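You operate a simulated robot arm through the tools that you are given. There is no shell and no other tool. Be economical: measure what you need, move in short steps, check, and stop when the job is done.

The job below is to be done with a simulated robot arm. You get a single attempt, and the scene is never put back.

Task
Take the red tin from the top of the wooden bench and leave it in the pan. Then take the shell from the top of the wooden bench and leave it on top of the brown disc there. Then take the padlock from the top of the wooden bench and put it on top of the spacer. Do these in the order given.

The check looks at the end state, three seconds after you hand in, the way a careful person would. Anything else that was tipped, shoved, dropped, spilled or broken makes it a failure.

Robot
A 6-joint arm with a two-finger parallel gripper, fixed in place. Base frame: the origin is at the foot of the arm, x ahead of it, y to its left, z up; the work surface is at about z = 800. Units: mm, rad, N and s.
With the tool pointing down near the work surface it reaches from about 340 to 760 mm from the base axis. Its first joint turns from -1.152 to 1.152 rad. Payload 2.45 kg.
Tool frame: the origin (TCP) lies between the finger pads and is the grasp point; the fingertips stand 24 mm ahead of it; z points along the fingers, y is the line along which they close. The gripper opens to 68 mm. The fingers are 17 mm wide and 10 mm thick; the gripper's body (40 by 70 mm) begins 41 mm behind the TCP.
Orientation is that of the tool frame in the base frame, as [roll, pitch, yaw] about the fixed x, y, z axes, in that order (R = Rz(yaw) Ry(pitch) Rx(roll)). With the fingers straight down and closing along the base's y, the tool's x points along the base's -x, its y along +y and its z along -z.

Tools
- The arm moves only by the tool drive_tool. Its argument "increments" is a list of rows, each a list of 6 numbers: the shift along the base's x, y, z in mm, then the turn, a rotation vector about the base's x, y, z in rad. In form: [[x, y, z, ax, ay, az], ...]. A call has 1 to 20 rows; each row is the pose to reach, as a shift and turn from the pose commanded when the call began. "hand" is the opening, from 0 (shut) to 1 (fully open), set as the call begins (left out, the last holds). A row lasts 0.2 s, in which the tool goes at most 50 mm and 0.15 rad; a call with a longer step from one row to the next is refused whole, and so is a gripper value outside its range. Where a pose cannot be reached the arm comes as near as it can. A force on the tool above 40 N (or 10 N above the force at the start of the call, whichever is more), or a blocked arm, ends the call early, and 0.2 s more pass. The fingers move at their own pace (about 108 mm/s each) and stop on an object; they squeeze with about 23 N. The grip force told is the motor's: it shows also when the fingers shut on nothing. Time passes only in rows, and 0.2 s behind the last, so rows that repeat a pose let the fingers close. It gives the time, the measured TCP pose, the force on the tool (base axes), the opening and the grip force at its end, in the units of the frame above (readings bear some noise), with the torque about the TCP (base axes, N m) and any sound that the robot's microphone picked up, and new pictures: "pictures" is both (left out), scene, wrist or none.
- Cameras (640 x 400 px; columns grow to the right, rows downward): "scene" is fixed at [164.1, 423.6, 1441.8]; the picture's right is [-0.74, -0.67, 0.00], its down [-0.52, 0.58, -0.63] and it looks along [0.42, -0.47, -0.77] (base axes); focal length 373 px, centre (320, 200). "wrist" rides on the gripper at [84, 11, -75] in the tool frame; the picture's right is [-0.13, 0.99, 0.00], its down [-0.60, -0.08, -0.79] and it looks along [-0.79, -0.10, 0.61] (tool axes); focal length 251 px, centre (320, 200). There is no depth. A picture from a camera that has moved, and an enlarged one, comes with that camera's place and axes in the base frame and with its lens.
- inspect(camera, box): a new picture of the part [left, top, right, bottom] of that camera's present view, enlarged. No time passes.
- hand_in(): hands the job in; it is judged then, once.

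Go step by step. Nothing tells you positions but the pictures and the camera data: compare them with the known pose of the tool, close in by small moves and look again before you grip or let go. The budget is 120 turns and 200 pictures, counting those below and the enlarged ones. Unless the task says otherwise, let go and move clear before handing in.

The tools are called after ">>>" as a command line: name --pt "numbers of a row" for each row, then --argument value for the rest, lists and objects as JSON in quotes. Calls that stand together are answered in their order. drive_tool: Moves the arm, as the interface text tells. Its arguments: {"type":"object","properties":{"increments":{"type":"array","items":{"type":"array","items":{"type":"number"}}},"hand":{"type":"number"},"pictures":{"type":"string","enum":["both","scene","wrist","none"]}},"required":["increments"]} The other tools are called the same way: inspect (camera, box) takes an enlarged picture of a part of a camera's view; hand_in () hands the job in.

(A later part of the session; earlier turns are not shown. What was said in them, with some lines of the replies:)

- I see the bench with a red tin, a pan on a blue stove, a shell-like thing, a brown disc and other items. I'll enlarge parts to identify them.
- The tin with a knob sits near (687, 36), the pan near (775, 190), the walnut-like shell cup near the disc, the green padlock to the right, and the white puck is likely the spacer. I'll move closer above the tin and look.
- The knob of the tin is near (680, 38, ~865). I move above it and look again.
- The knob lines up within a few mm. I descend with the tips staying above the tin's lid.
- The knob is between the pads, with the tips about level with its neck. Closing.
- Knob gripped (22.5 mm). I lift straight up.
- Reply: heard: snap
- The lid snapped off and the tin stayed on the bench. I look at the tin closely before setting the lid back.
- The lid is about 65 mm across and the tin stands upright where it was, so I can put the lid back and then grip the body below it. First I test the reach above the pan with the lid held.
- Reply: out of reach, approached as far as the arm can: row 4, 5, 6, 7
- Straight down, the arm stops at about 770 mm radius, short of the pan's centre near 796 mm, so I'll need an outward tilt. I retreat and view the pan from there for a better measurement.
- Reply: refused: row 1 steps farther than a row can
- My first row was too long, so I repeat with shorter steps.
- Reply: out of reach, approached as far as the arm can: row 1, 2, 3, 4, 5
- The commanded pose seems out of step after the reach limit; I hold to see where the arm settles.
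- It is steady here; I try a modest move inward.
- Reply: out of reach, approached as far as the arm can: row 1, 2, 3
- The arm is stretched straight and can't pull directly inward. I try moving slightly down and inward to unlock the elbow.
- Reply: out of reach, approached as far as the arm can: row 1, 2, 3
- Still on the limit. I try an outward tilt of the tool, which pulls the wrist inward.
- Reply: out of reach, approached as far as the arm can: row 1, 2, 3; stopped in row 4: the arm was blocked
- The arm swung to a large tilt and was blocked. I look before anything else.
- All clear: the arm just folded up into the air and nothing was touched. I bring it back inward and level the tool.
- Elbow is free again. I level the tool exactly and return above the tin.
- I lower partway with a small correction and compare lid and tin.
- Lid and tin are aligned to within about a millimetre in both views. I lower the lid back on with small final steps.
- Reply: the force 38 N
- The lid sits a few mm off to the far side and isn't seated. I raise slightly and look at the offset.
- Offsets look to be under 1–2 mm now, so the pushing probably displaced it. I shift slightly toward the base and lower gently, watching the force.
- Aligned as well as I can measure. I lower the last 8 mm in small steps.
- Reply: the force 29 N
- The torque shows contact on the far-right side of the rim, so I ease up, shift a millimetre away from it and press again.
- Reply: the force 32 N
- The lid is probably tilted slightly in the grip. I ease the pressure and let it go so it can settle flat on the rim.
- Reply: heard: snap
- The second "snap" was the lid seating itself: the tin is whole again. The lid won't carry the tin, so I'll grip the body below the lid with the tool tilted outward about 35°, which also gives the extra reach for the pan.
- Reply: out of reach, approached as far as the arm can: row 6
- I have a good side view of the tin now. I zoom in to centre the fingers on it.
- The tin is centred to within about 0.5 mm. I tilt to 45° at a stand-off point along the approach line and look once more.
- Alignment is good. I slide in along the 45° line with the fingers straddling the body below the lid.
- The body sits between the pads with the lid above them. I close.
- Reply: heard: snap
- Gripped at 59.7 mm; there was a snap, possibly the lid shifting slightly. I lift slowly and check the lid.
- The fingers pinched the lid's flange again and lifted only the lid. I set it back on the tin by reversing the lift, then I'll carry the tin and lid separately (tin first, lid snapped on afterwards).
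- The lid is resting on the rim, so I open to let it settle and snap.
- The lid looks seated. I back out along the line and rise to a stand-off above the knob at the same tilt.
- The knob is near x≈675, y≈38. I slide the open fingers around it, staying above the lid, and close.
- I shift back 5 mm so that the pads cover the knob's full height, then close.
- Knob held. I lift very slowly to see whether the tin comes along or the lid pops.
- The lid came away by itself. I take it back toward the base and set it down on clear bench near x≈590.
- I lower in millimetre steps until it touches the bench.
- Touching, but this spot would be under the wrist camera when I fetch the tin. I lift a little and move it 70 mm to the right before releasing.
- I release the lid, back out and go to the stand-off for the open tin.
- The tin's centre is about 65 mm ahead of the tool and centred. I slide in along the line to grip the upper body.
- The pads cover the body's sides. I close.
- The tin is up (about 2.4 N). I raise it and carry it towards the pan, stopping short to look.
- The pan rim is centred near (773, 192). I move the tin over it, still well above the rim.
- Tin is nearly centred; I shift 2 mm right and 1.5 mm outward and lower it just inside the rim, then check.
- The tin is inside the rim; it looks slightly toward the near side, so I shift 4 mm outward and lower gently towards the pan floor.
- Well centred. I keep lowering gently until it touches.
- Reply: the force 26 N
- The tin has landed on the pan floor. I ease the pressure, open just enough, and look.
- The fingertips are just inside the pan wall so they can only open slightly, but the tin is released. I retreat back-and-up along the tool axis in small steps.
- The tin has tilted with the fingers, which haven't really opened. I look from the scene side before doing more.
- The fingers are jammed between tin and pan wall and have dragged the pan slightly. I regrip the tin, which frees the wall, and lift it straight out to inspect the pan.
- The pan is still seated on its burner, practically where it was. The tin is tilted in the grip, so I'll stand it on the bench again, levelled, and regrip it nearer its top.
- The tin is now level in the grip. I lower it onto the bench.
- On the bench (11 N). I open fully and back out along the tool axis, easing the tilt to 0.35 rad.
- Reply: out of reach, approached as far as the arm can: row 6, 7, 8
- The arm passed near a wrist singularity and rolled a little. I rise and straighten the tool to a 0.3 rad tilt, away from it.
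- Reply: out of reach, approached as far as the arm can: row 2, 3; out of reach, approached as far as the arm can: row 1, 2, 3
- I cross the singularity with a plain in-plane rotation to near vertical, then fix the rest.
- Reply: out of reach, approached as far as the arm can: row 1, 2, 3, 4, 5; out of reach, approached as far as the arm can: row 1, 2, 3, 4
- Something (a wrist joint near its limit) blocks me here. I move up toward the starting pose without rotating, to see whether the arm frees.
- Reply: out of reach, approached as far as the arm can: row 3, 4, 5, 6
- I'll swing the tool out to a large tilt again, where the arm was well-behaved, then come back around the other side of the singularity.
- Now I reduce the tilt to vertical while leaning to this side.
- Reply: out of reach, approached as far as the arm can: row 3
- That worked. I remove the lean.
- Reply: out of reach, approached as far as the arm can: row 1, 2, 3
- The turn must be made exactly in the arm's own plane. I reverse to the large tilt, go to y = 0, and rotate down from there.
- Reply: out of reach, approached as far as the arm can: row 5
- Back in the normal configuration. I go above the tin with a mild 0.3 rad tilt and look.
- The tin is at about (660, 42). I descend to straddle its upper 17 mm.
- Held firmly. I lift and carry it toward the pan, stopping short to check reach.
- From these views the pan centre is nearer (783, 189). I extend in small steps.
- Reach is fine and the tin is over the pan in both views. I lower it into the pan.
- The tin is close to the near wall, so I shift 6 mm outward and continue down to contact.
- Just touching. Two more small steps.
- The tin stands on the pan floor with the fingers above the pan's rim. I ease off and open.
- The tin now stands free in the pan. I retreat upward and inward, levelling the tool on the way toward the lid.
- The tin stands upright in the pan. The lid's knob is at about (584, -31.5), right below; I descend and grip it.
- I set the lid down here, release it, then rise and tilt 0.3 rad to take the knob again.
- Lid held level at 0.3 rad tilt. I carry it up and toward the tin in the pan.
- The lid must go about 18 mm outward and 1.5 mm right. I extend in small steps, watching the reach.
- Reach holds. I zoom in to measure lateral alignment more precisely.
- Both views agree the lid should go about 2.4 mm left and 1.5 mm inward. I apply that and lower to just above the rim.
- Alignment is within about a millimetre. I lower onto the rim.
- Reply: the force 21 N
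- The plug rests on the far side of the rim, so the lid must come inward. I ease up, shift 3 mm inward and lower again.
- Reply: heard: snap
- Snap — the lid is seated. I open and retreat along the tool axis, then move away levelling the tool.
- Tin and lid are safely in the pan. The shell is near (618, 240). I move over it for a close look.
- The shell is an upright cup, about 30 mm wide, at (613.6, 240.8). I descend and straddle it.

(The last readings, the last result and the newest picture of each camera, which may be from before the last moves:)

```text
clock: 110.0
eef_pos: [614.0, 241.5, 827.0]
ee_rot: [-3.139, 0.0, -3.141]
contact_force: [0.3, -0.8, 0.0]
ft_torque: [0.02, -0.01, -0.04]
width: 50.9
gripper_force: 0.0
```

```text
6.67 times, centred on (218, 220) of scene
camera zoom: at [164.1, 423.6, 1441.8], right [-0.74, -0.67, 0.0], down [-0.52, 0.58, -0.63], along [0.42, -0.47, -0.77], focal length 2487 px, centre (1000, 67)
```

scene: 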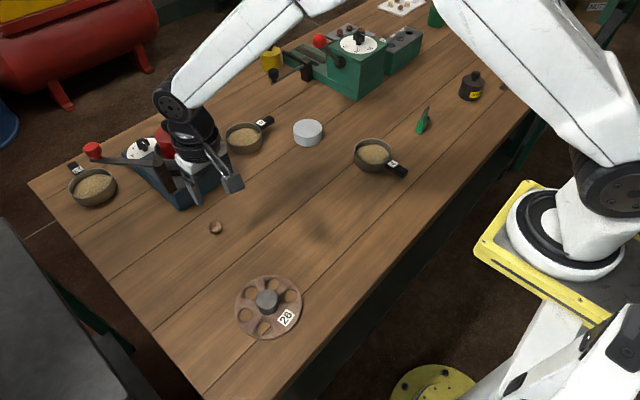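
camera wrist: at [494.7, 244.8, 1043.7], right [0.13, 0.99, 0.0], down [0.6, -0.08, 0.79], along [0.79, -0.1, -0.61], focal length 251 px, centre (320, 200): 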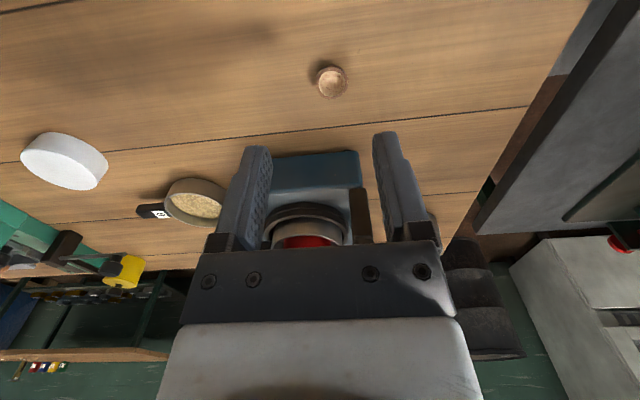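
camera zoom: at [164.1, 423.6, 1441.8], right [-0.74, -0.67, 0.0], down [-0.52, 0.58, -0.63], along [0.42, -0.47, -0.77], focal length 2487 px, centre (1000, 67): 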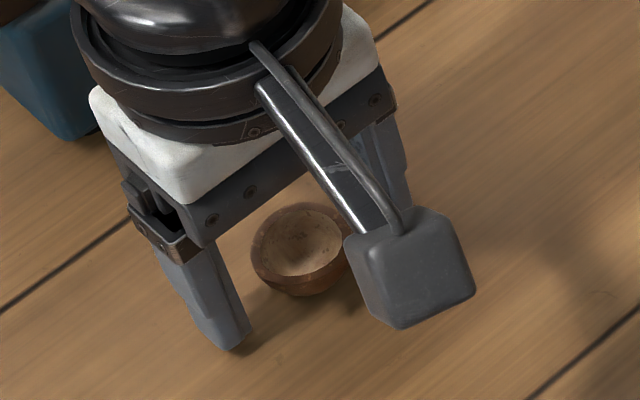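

Centred between the fingers. I close and lift.

>>> drive_tool --pt "0 0 0 0 0 0" --pt "0 0 0 0 0 0" --pt "0 0 0 0 0 0" --hand 0 --pictures "none"

>>> drive_tool --pt "0 0 8 0 0 0" --pt "0 0 30 0 0 0" --pt "-10 0 70 0 0 0" --pt "-45 5 90 0 0 0" --pt "-90 12 90 0 0 0" --pt "-130 20 90 0 0 0" --pt "-130 20 90 0 0 0"

>>> inspect --camera "scene" --box '[120, 90, 240, 180]'

```text
clock: 110.8
eef_pos: [614.7, 240.7, 828.9]
ee_rot: [-3.139, 0.001, -3.141]
contact_force: [0.1, 0.3, -0.2]
ft_torque: [0.02, 0.02, 0.01]
width: 21.2
gripper_force: 22.3
```

```text
clock: 112.4
eef_pos: [483.1, 260.7, 917.5]
ee_rot: [-3.139, 0.002, -3.141]
contact_force: [0.3, -0.3, 0.7]
ft_torque: [0.01, 0.01, -0.01]
width: 19.1
gripper_force: 23.2
camera wrist: at [398.9, 271.5, 991.4], right [0.13, 0.99, 0.0], down [0.6, -0.08, 0.79], along [0.79, -0.1, -0.61], focal length 251 px, centre (320, 200)
```

scene: 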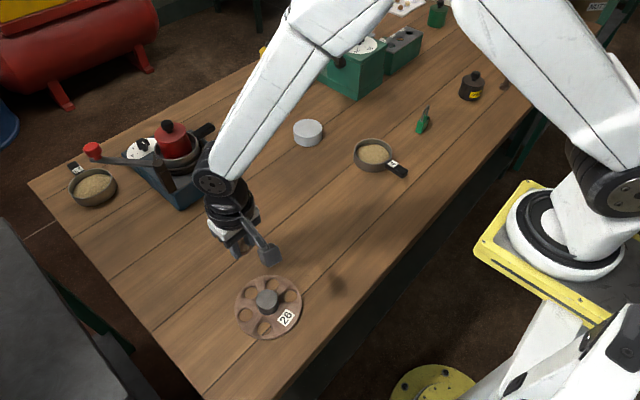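
wrist: 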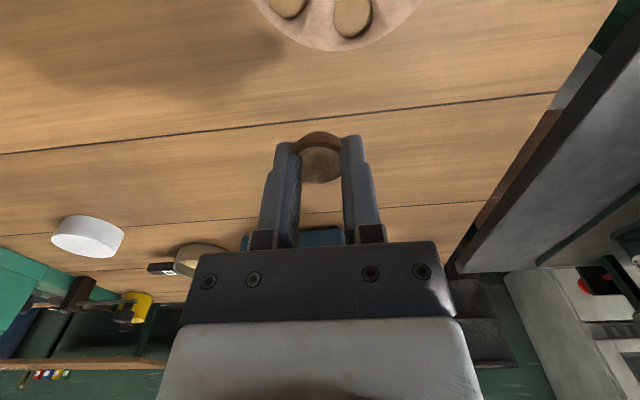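

```text
4.44 times, centred on (180, 135) of scene
camera zoom: at [164.1, 423.6, 1441.8], right [-0.74, -0.67, 0.0], down [-0.52, 0.58, -0.63], along [0.42, -0.47, -0.77], focal length 1658 px, centre (942, 489)
```

zoom: 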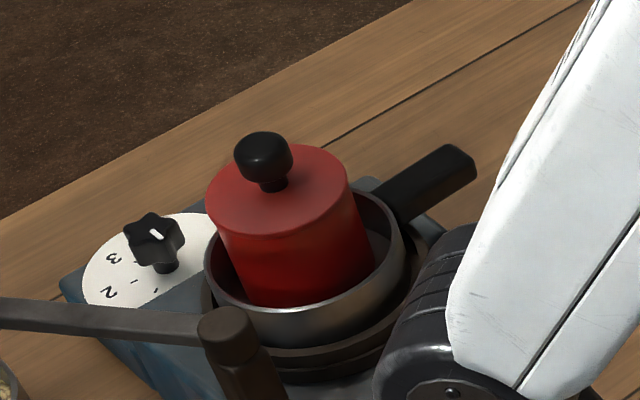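

The tin looks perfect in the pan. The shell is held, but the 19 mm width makes me check how it sits in the grip.

>>> inspect --camera "wrist" --box '[250, 100, 390, 205]'

>>> inspect --camera "scene" --box '[190, 200, 310, 350]'

```text
3.81 times, centred on (320, 152) of wrist
camera zoom: at [398.9, 271.5, 991.4], right [0.13, 0.99, 0.0], down [0.6, -0.08, 0.79], along [0.79, -0.1, -0.61], focal length 958 px, centre (320, 381)
```

zoom: 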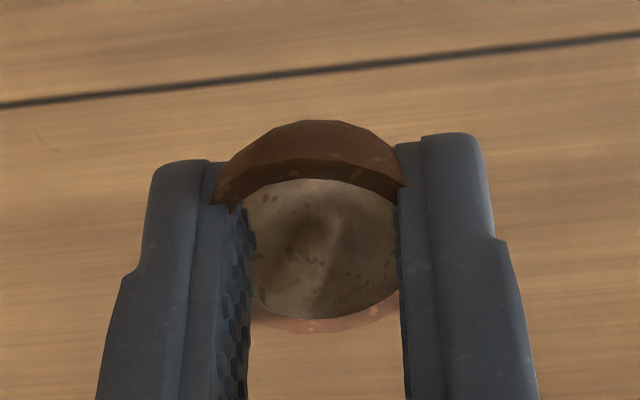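

```text
2.67 times, centred on (250, 275) of scene
camera zoom: at [164.1, 423.6, 1441.8], right [-0.74, -0.67, 0.0], down [-0.52, 0.58, -0.63], along [0.42, -0.47, -0.77], focal length 995 px, centre (507, 0)
```

zoom: 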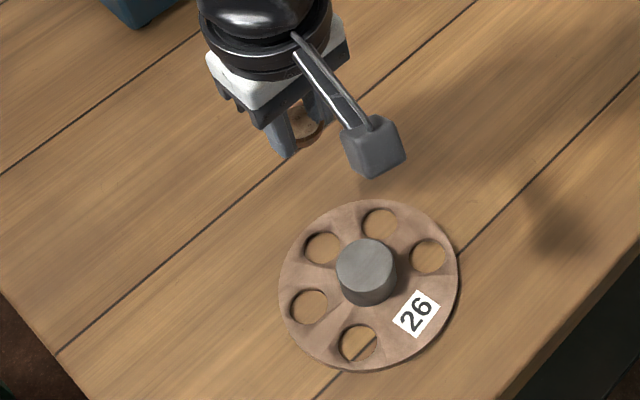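

The shell sits upright in the grip. I move toward the disc for a measured view.

>>> drive_tool --pt "-25 5 10 0 0 0" --pt "-50 10 10 0 0 0" --pt "-50 10 10 0 0 0" --pictures "wrist"

>>> inspect --camera "wrist" --box '[220, 0, 440, 130]'

```text
clock: 113.2
eef_pos: [433.2, 270.5, 926.1]
ee_rot: [-3.138, 0.003, -3.14]
contact_force: [0.4, 0.4, -0.2]
ft_torque: [-0.02, 0.01, 0.01]
width: 19.0
gripper_force: 23.2
camera wrist: at [349.3, 281.4, 1001.1], right [0.13, 0.99, 0.0], down [0.6, -0.08, 0.79], along [0.79, -0.1, -0.61], focal length 251 px, centre (320, 200)
```

wrist: 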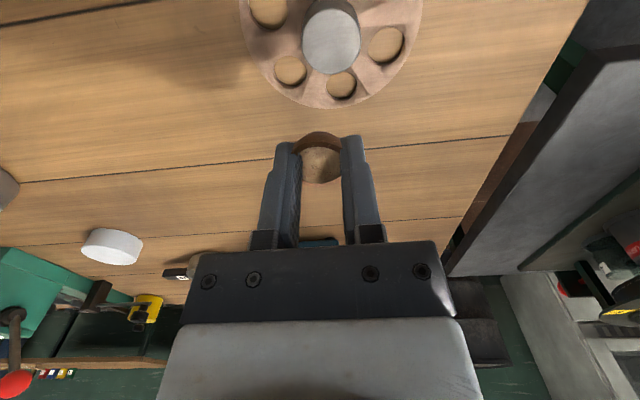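

```text
2.91 times, centred on (330, 65) of wrist
camera zoom: at [349.3, 281.4, 1001.1], right [0.13, 0.99, 0.0], down [0.6, -0.08, 0.79], along [0.79, -0.1, -0.61], focal length 731 px, centre (291, 593)
```

zoom: 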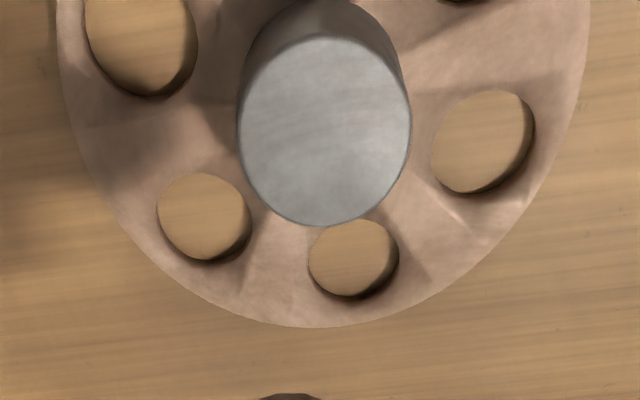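

I look closely at the disc's spokes for a flat spot.

>>> inspect --camera "scene" --box '[228, 268, 308, 344]'

>>> drive_tool --pt "-40 0 0 0 0 0" --pt "-40 0 0 0 0 0" --pictures "none"

>>> inspect --camera "wrist" --box '[220, 0, 440, 150]'

```text
5.26 times, centred on (268, 306) of scene
camera zoom: at [164.1, 423.6, 1441.8], right [-0.74, -0.67, 0.0], down [-0.52, 0.58, -0.63], along [0.42, -0.47, -0.77], focal length 1964 px, centre (594, -358)
```

zoom: 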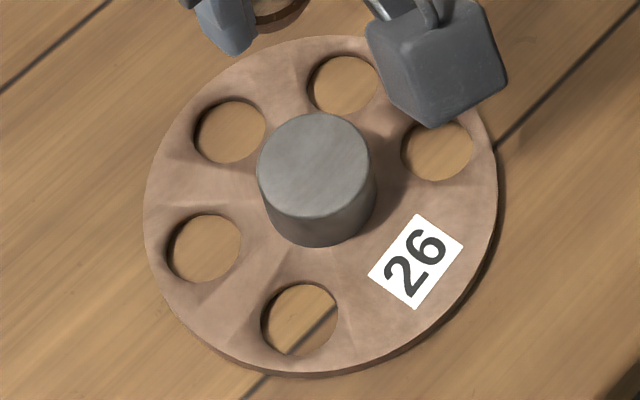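

```text
clock: 113.8
eef_pos: [393.5, 271.6, 927.6]
ee_rot: [-3.141, 0.001, -3.141]
contact_force: [0.9, -0.6, 0.6]
ft_torque: [-0.01, -0.01, -0.03]
width: 19.0
gripper_force: 23.3
```

```text
2.67 times, centred on (330, 75) of wrist
camera zoom: at [310.0, 281.2, 1002.1], right [0.13, 0.99, 0.0], down [0.6, -0.08, 0.79], along [0.79, -0.1, -0.61], focal length 670 px, centre (293, 533)
```

zoom: 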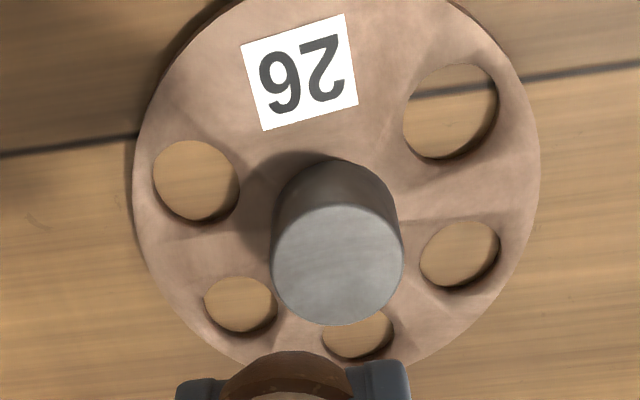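

The labelled sector is solid and flat, around (375, 276). I carry the shell over it and lower gently.

>>> drive_tool --pt "-18 4 0 0 0 0" --pt "-18 4 -40 0 0 0" --pt "-18 4 -75 0 0 0" --pt "-18 4 -75 0 0 0" --pictures "wrist"

>>> inspect --camera "scene" --box '[220, 250, 320, 344]'

```text
clock: 114.8
eef_pos: [375.6, 275.2, 852.0]
ee_rot: [-3.139, 0.001, 3.141]
contact_force: [0.6, 0.0, -0.7]
ft_torque: [0.0, 0.02, 0.01]
width: 18.8
gripper_force: 23.3
camera wrist: at [291.4, 286.0, 927.2], right [0.13, 0.99, 0.0], down [0.6, -0.08, 0.79], along [0.79, -0.1, -0.61], focal length 251 px, centre (320, 200)
```

wrist: 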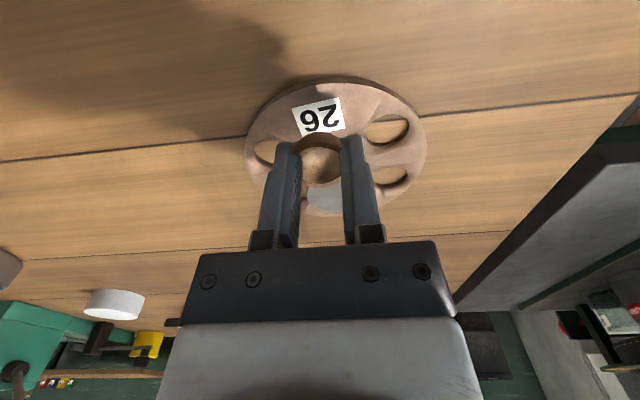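

```text
4.26 times, centred on (270, 297) of scene
camera zoom: at [164.1, 423.6, 1441.8], right [-0.74, -0.67, 0.0], down [-0.52, 0.58, -0.63], along [0.42, -0.47, -0.77], focal length 1588 px, centre (533, -213)
```

zoom: 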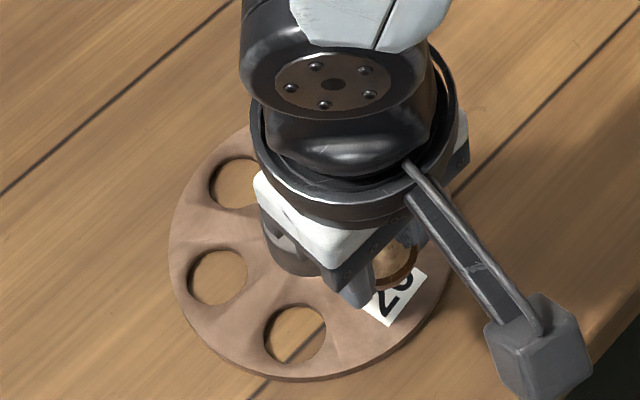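

I shift 3 mm away from the hub and lower in small steps.

>>> drive_tool --pt "-3 0 0 0 0 0" --pt "-3 0 -6 0 0 0" --pt "-3 0 -9 0 0 0" --pt "-3 0 -11 0 0 0" --pt "-3 0 -12 0 0 0" --pictures "none"

>>> inspect --camera "wrist" --box '[240, 60, 400, 200]'

```text
clock: 116.0
eef_pos: [371.9, 275.1, 841.3]
ee_rot: [-3.14, 0.003, 3.14]
contact_force: [-0.1, 0.5, 0.1]
ft_torque: [-0.02, 0.03, 0.01]
width: 18.5
gripper_force: 22.5
```

```text
2.86 times, centred on (320, 130) of wrist
camera zoom: at [288.7, 285.6, 915.5], right [0.13, 0.99, 0.0], down [0.6, -0.08, 0.79], along [0.79, -0.1, -0.61], focal length 718 px, centre (320, 400)
```

zoom: 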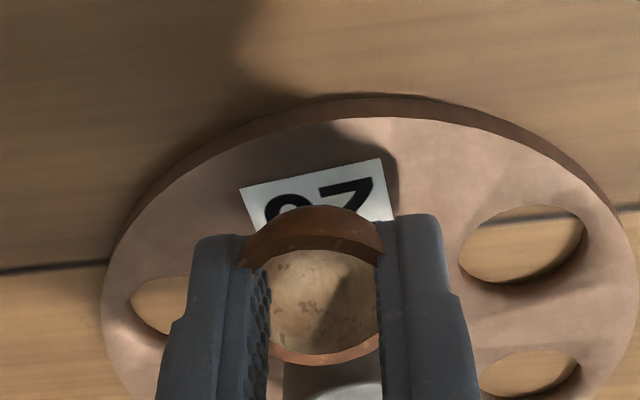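

>>> drive_tool --pt "0 0 -1.5 0 0 0" --pt "0 0 -3 0 0 0" --pt "0 0 -4 0 0 0" --pt "0 0 -4 0 0 0" --pictures "none"

>>> inspect --camera "scene" --box '[240, 270, 320, 340]'

```text
clock: 117.0
eef_pos: [372.7, 274.4, 837.2]
ee_rot: [-3.139, 0.002, 3.141]
contact_force: [-0.5, -0.8, 0.0]
ft_torque: [0.03, -0.04, -0.01]
width: 18.4
gripper_force: 23.0
```

```text
5.71 times, centred on (280, 305) of scene
camera zoom: at [164.1, 423.6, 1441.8], right [-0.74, -0.67, 0.0], down [-0.52, 0.58, -0.63], along [0.42, -0.47, -0.77], focal length 2132 px, centre (549, -400)
```

zoom: 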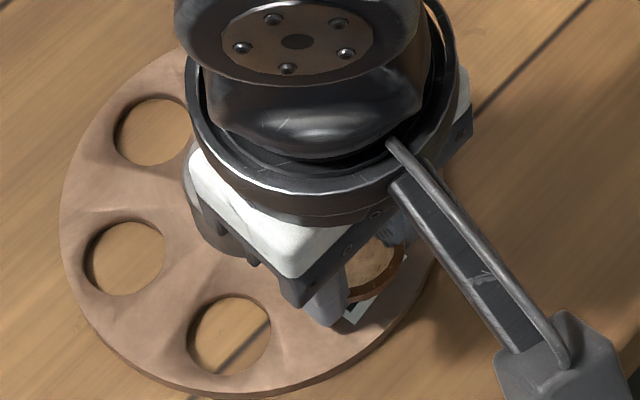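

>>> drive_tool --pt "0 0 -1 0 0 0" --pt "0 0 -2 0 0 0" --pt "0 0 -3 0 0 0" --pt "0 0 -3 0 0 0" --pictures "none"

>>> inspect --camera "wrist" --box '[240, 60, 400, 200]'

```text
clock: 118.0
eef_pos: [373.1, 276.5, 833.7]
ee_rot: [-3.14, 0.002, -3.14]
contact_force: [0.7, -0.1, 2.5]
ft_torque: [0.0, -0.03, 0.01]
width: 21.8
gripper_force: 23.3
```

```text
2.86 times, centred on (320, 130) of wrist
camera zoom: at [289.2, 285.9, 907.6], right [0.13, 0.99, 0.0], down [0.6, -0.08, 0.79], along [0.79, -0.1, -0.61], focal length 718 px, centre (320, 400)
```

zoom: 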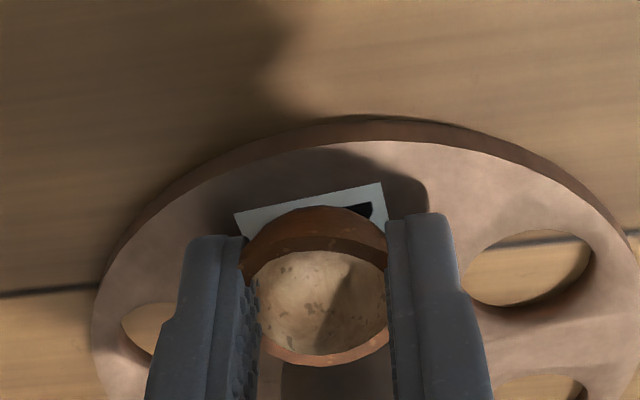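

The shell has touched down (2.5 N). I open and rise.

>>> drive_tool --pt "0 0 0 0 0 0" --pt "0 0 0 0 0 0" --pt "0 0 0 0 0 0" --hand 0.65 --pictures "none"

>>> drive_tool --pt "0 0 15 0 0 0" --pt "0 0 45 0 0 0" --pt "0 0 85 0 0 0" --pt "40 -20 110 0 0 0" --pt "80 -50 120 0 0 0" --pt "100 -90 130 0 0 0" --pt "100 -90 130 0 0 0"

>>> inspect --camera "scene" --box '[228, 268, 308, 344]'

```text
clock: 118.8
eef_pos: [373.7, 276.1, 833.5]
ee_rot: [-3.14, 0.001, 3.141]
contact_force: [0.1, -0.6, -0.2]
ft_torque: [0.03, 0.03, -0.01]
width: 44.1
gripper_force: 0.1
```

```text
refused: row 4 steps farther than a row can; nothing moved
```

```text
5.26 times, centred on (268, 306) of scene
camera zoom: at [164.1, 423.6, 1441.8], right [-0.74, -0.67, 0.0], down [-0.52, 0.58, -0.63], along [0.42, -0.47, -0.77], focal length 1964 px, centre (594, -358)
```

zoom: 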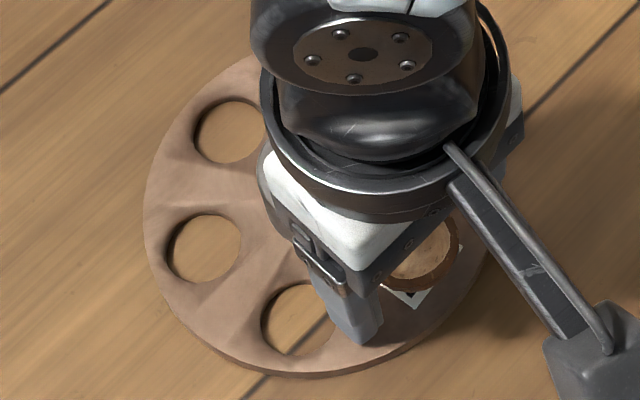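

>>> drive_tool --pt "0 0 15 0 0 0" --pt "0 0 50 0 0 0" --pt "0 0 95 0 0 0" --pt "20 -20 130 0 0 0" --pt "45 -50 150 0 0 0" --pt "60 -92 155 0 0 0" --pt "70 -138 155 0 0 0" --pt "75 -184 155 0 0 0" --pt "75 -230 155 0 0 0" --pt "75 -276 155 0 0 0" --pt "75 -322 155 0 0 0" --pt "75 -368 155 0 0 0" --pt "75 -414 155 0 0 0" --pt "75 -460 155 0 0 0" --pt "75 -506 155 0 0 0" --pt "75 -550 150 0 0 0" --pt "75 -580 140 0 0 0" --pt "75 -580 140 0 0 0"

>>> inspect --camera "scene" --box '[228, 268, 308, 344]'

```text
clock: 122.6
eef_pos: [447.3, -303.8, 972.5]
ee_rot: [-3.139, 0.001, 3.142]
contact_force: [0.3, 0.0, -1.2]
ft_torque: [0.0, 0.03, 0.0]
width: 44.1
gripper_force: 0.1
camera wrist: at [363.9, -293.3, 1047.2], right [0.13, 0.99, 0.0], down [0.6, -0.08, 0.79], along [0.79, -0.1, -0.61], focal length 251 px, centre (320, 200)
```

scene: 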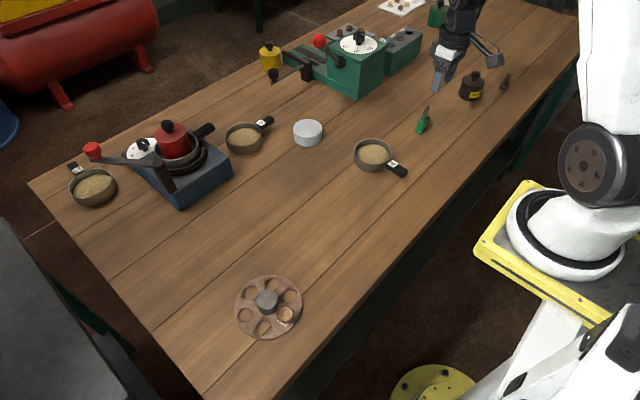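
wrist: 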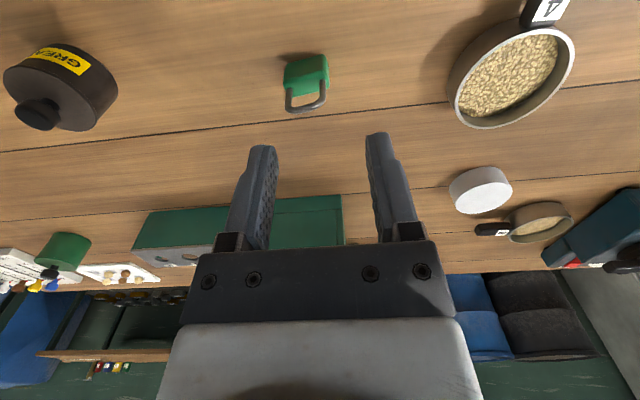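

```text
5.26 times, centred on (268, 306) of scene
camera zoom: at [164.1, 423.5, 1441.8], right [-0.74, -0.67, 0.0], down [-0.52, 0.58, -0.63], along [0.42, -0.47, -0.77], focal length 1964 px, centre (594, -358)
```

zoom: 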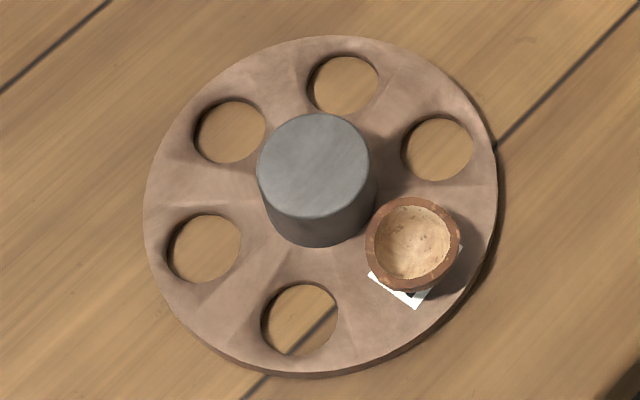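

The shell stands nicely on the disc. The green padlock is ahead; I zoom in on it from both cameras.

>>> inspect --camera "wrist" --box '[250, 30, 370, 130]'

>>> inspect --camera "scene" --box '[396, 90, 456, 140]'

>>> inspect --camera "scene" --box '[270, 100, 342, 160]'

```text
refused: no pictures are left
```

```text
refused: no pictures are left
```

```text
refused: no pictures are left
```

No pictures are left, so I must finish from what I've already measured: padlock standing upright at about (475, -321.5), ~41 mm wide along y, ~72 mm tall; spacer centred at about (680, -102), top near z = 827. I descend around the padlock with the fingers fully open, watching for contact.

>>> drive_tool --pt "14 -9 0 0 0 0" --pt "28 -17.5 0 0 0 0" --pt "28 -17.5 -40 0 0 0" --pt "28 -17.5 -80 0 0 0" --pt "28 -17.5 -110 0 0 0" --pt "28 -17.5 -125 0 0 0" --pt "28 -17.5 -133 0 0 0" --pt "28 -17.5 -133 0 0 0" --hand 1 --pictures "none"

```text
clock: 124.4
eef_pos: [476.5, -321.6, 840.0]
ee_rot: [-3.14, 0.003, -3.141]
contact_force: [-0.5, 0.6, 0.1]
ft_torque: [-0.02, 0.01, -0.01]
width: 68.2
gripper_force: 0.1
no pictures are left
```

No contact on the way. I close.

>>> drive_tool --pt "0 0 0 0 0 0" --pt "0 0 0 0 0 0" --pt "0 0 0 0 0 0" --hand 0 --pictures "none"

```text
clock: 125.2
eef_pos: [476.5, -321.8, 839.5]
ee_rot: [-3.138, 0.002, 3.142]
contact_force: [0.5, -0.7, 1.2]
ft_torque: [-0.01, -0.02, -0.01]
width: 39.5
gripper_force: 22.9
no pictures are left
```

39.5 mm — that matches the padlock's body. I lift slowly to feel its weight.

>>> drive_tool --pt "0 0 3 0 0 0" --pt "0 0 10 0 0 0" --pt "0 0 25 0 0 0" --pt "0 0 50 0 0 0" --pt "0 0 80 0 0 0" --pt "0 0 80 0 0 0" --pt "0 0 80 0 0 0" --pictures "none"

```text
clock: 126.8
eef_pos: [475.9, -321.4, 920.2]
ee_rot: [-3.139, 0.002, -3.141]
contact_force: [-0.1, 0.0, -0.7]
ft_torque: [-0.02, -0.01, 0.02]
width: 39.6
gripper_force: 23.3
no pictures are left
```

Held securely. I carry it at height: first toward the centre line, then out over the spacer.

>>> drive_tool --pt "0 40 20 0 0 0" --pt "0 85 20 0 0 0" --pt "0 130 20 0 0 0" --pt "0 175 20 0 0 0" --pt "0 219 20 0 0 0" --pt "45 219 20 0 0 0" --pt "90 219 20 0 0 0" --pt "135 219 20 0 0 0" --pt "175 219 20 0 0 0" --pt "204 219 10 0 0 0" --pt "204 219 -10 0 0 0" --pt "204 219 -30 0 0 0" --pt "204 219 -42 0 0 0" --pt "204 219 -42 0 0 0" --pt "204 219 -42 0 0 0" --pictures "none"

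```text
clock: 130.0
eef_pos: [679.1, -104.1, 877.4]
ee_rot: [-3.14, 0.002, 3.141]
contact_force: [0.7, -0.4, -0.8]
ft_torque: [-0.01, -0.05, -0.01]
width: 39.7
gripper_force: 22.5
no pictures are left
```

Now about 10 mm above the expected top. I lower in 1 mm steps, feeling for contact.

>>> drive_tool --pt "0 0 -2 0 0 0" --pt "0 0 -4 0 0 0" --pt "0 0 -5 0 0 0" --pt "0 0 -6 0 0 0" --pt "0 0 -7 0 0 0" --pt "0 0 -7 0 0 0" --pictures "none"

```text
clock: 131.4
eef_pos: [680.7, -104.1, 870.6]
ee_rot: [-3.14, 0.001, -3.141]
contact_force: [-0.4, -0.8, -0.9]
ft_torque: [-0.01, 0.02, 0.02]
width: 39.4
gripper_force: 22.9
no pictures are left
```

>>> drive_tool --pt "0 0 -1 0 0 0" --pt "0 0 -2 0 0 0" --pt "0 0 -2 0 0 0" --pictures "none"

>>> drive_tool --pt "0 0 -1 0 0 0" --pt "0 0 -2 0 0 0" --pt "0 0 -2 0 0 0" --pictures "none"

```text
clock: 132.2
eef_pos: [680.7, -103.8, 869.9]
ee_rot: [-3.141, 0.004, -3.141]
contact_force: [-2.1, -1.2, 8.8]
ft_torque: [0.03, 0.15, 0.04]
width: 39.3
gripper_force: 23.2
no pictures are left
```

```text
clock: 133.0
eef_pos: [680.5, -104.8, 868.8]
ee_rot: [-3.139, 0.005, -3.141]
contact_force: [2.2, -0.1, 16.7]
ft_torque: [0.04, -0.04, -0.01]
width: 39.8
gripper_force: 22.9
no pictures are left
```

Firm, centred contact at about z = 830, which fits the spacer's top. I relieve the pressure, release, and rise straight up.

>>> drive_tool --pt "0 0 1.5 0 0 0" --pt "0 0 2.5 0 0 0" --pt "0 0 2.5 0 0 0" --pictures "none"

```text
clock: 133.8
eef_pos: [678.4, -101.7, 867.9]
ee_rot: [-3.14, -0.003, 3.142]
contact_force: [1.1, -1.1, 2.7]
ft_torque: [-0.04, -0.04, 0.02]
width: 39.7
gripper_force: 22.9
no pictures are left
```

>>> drive_tool --pt "0 0 0 0 0 0" --pt "0 0 0 0 0 0" --pt "0 0 0 0 0 0" --pt "0 0 0 0 0 0" --hand 1 --pictures "none"

```text
clock: 134.8
eef_pos: [681.5, -103.0, 870.2]
ee_rot: [-3.14, 0.002, 3.142]
contact_force: [-0.9, 0.1, -0.5]
ft_torque: [-0.01, 0.05, 0.0]
width: 68.0
gripper_force: 0.0
no pictures are left
```

Released. I rise clear and move back.

>>> drive_tool --pt "0 0 15 0 0 0" --pt "0 0 45 0 0 0" --pt "0 0 90 0 0 0" --pt "0 0 135 0 0 0" --pt "-40 10 150 0 0 0" --pt "-85 20 150 0 0 0" --pt "-130 30 150 0 0 0" --pt "-130 30 150 0 0 0" --pictures "none"

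```text
clock: 136.6
eef_pos: [547.5, -72.8, 1019.8]
ee_rot: [-3.138, 0.002, -3.141]
contact_force: [0.3, 0.0, -0.8]
ft_torque: [0.0, 0.01, -0.02]
width: 68.0
gripper_force: 0.1
no pictures are left
```

The arm is clear and nothing snagged on the way out, so I hand in.

>>> hand_in

```text
The job is handed in.
```

I handed in with all three items placed in order, but I put the padlock down by feel because my pictures had run out, so I never saw it in place.

- **Red tin:** it stands upright in the pan with its lid on. The lid came off several times on the way. I carried the tin and lid separately and snapped the lid back on in the pan. On the first try the gripper jammed and nudged the pan, but afterwards it looked seated on its burner as before.
- **Shell:** it stands upright on the flat labelled part of the brown disc. I saw this in the pictures.
- **Padlock:** I set it on the white puck, which I took to be the spacer. The grip width matched the padlock. It met a firm surface at about the puck's measured height and released cleanly.
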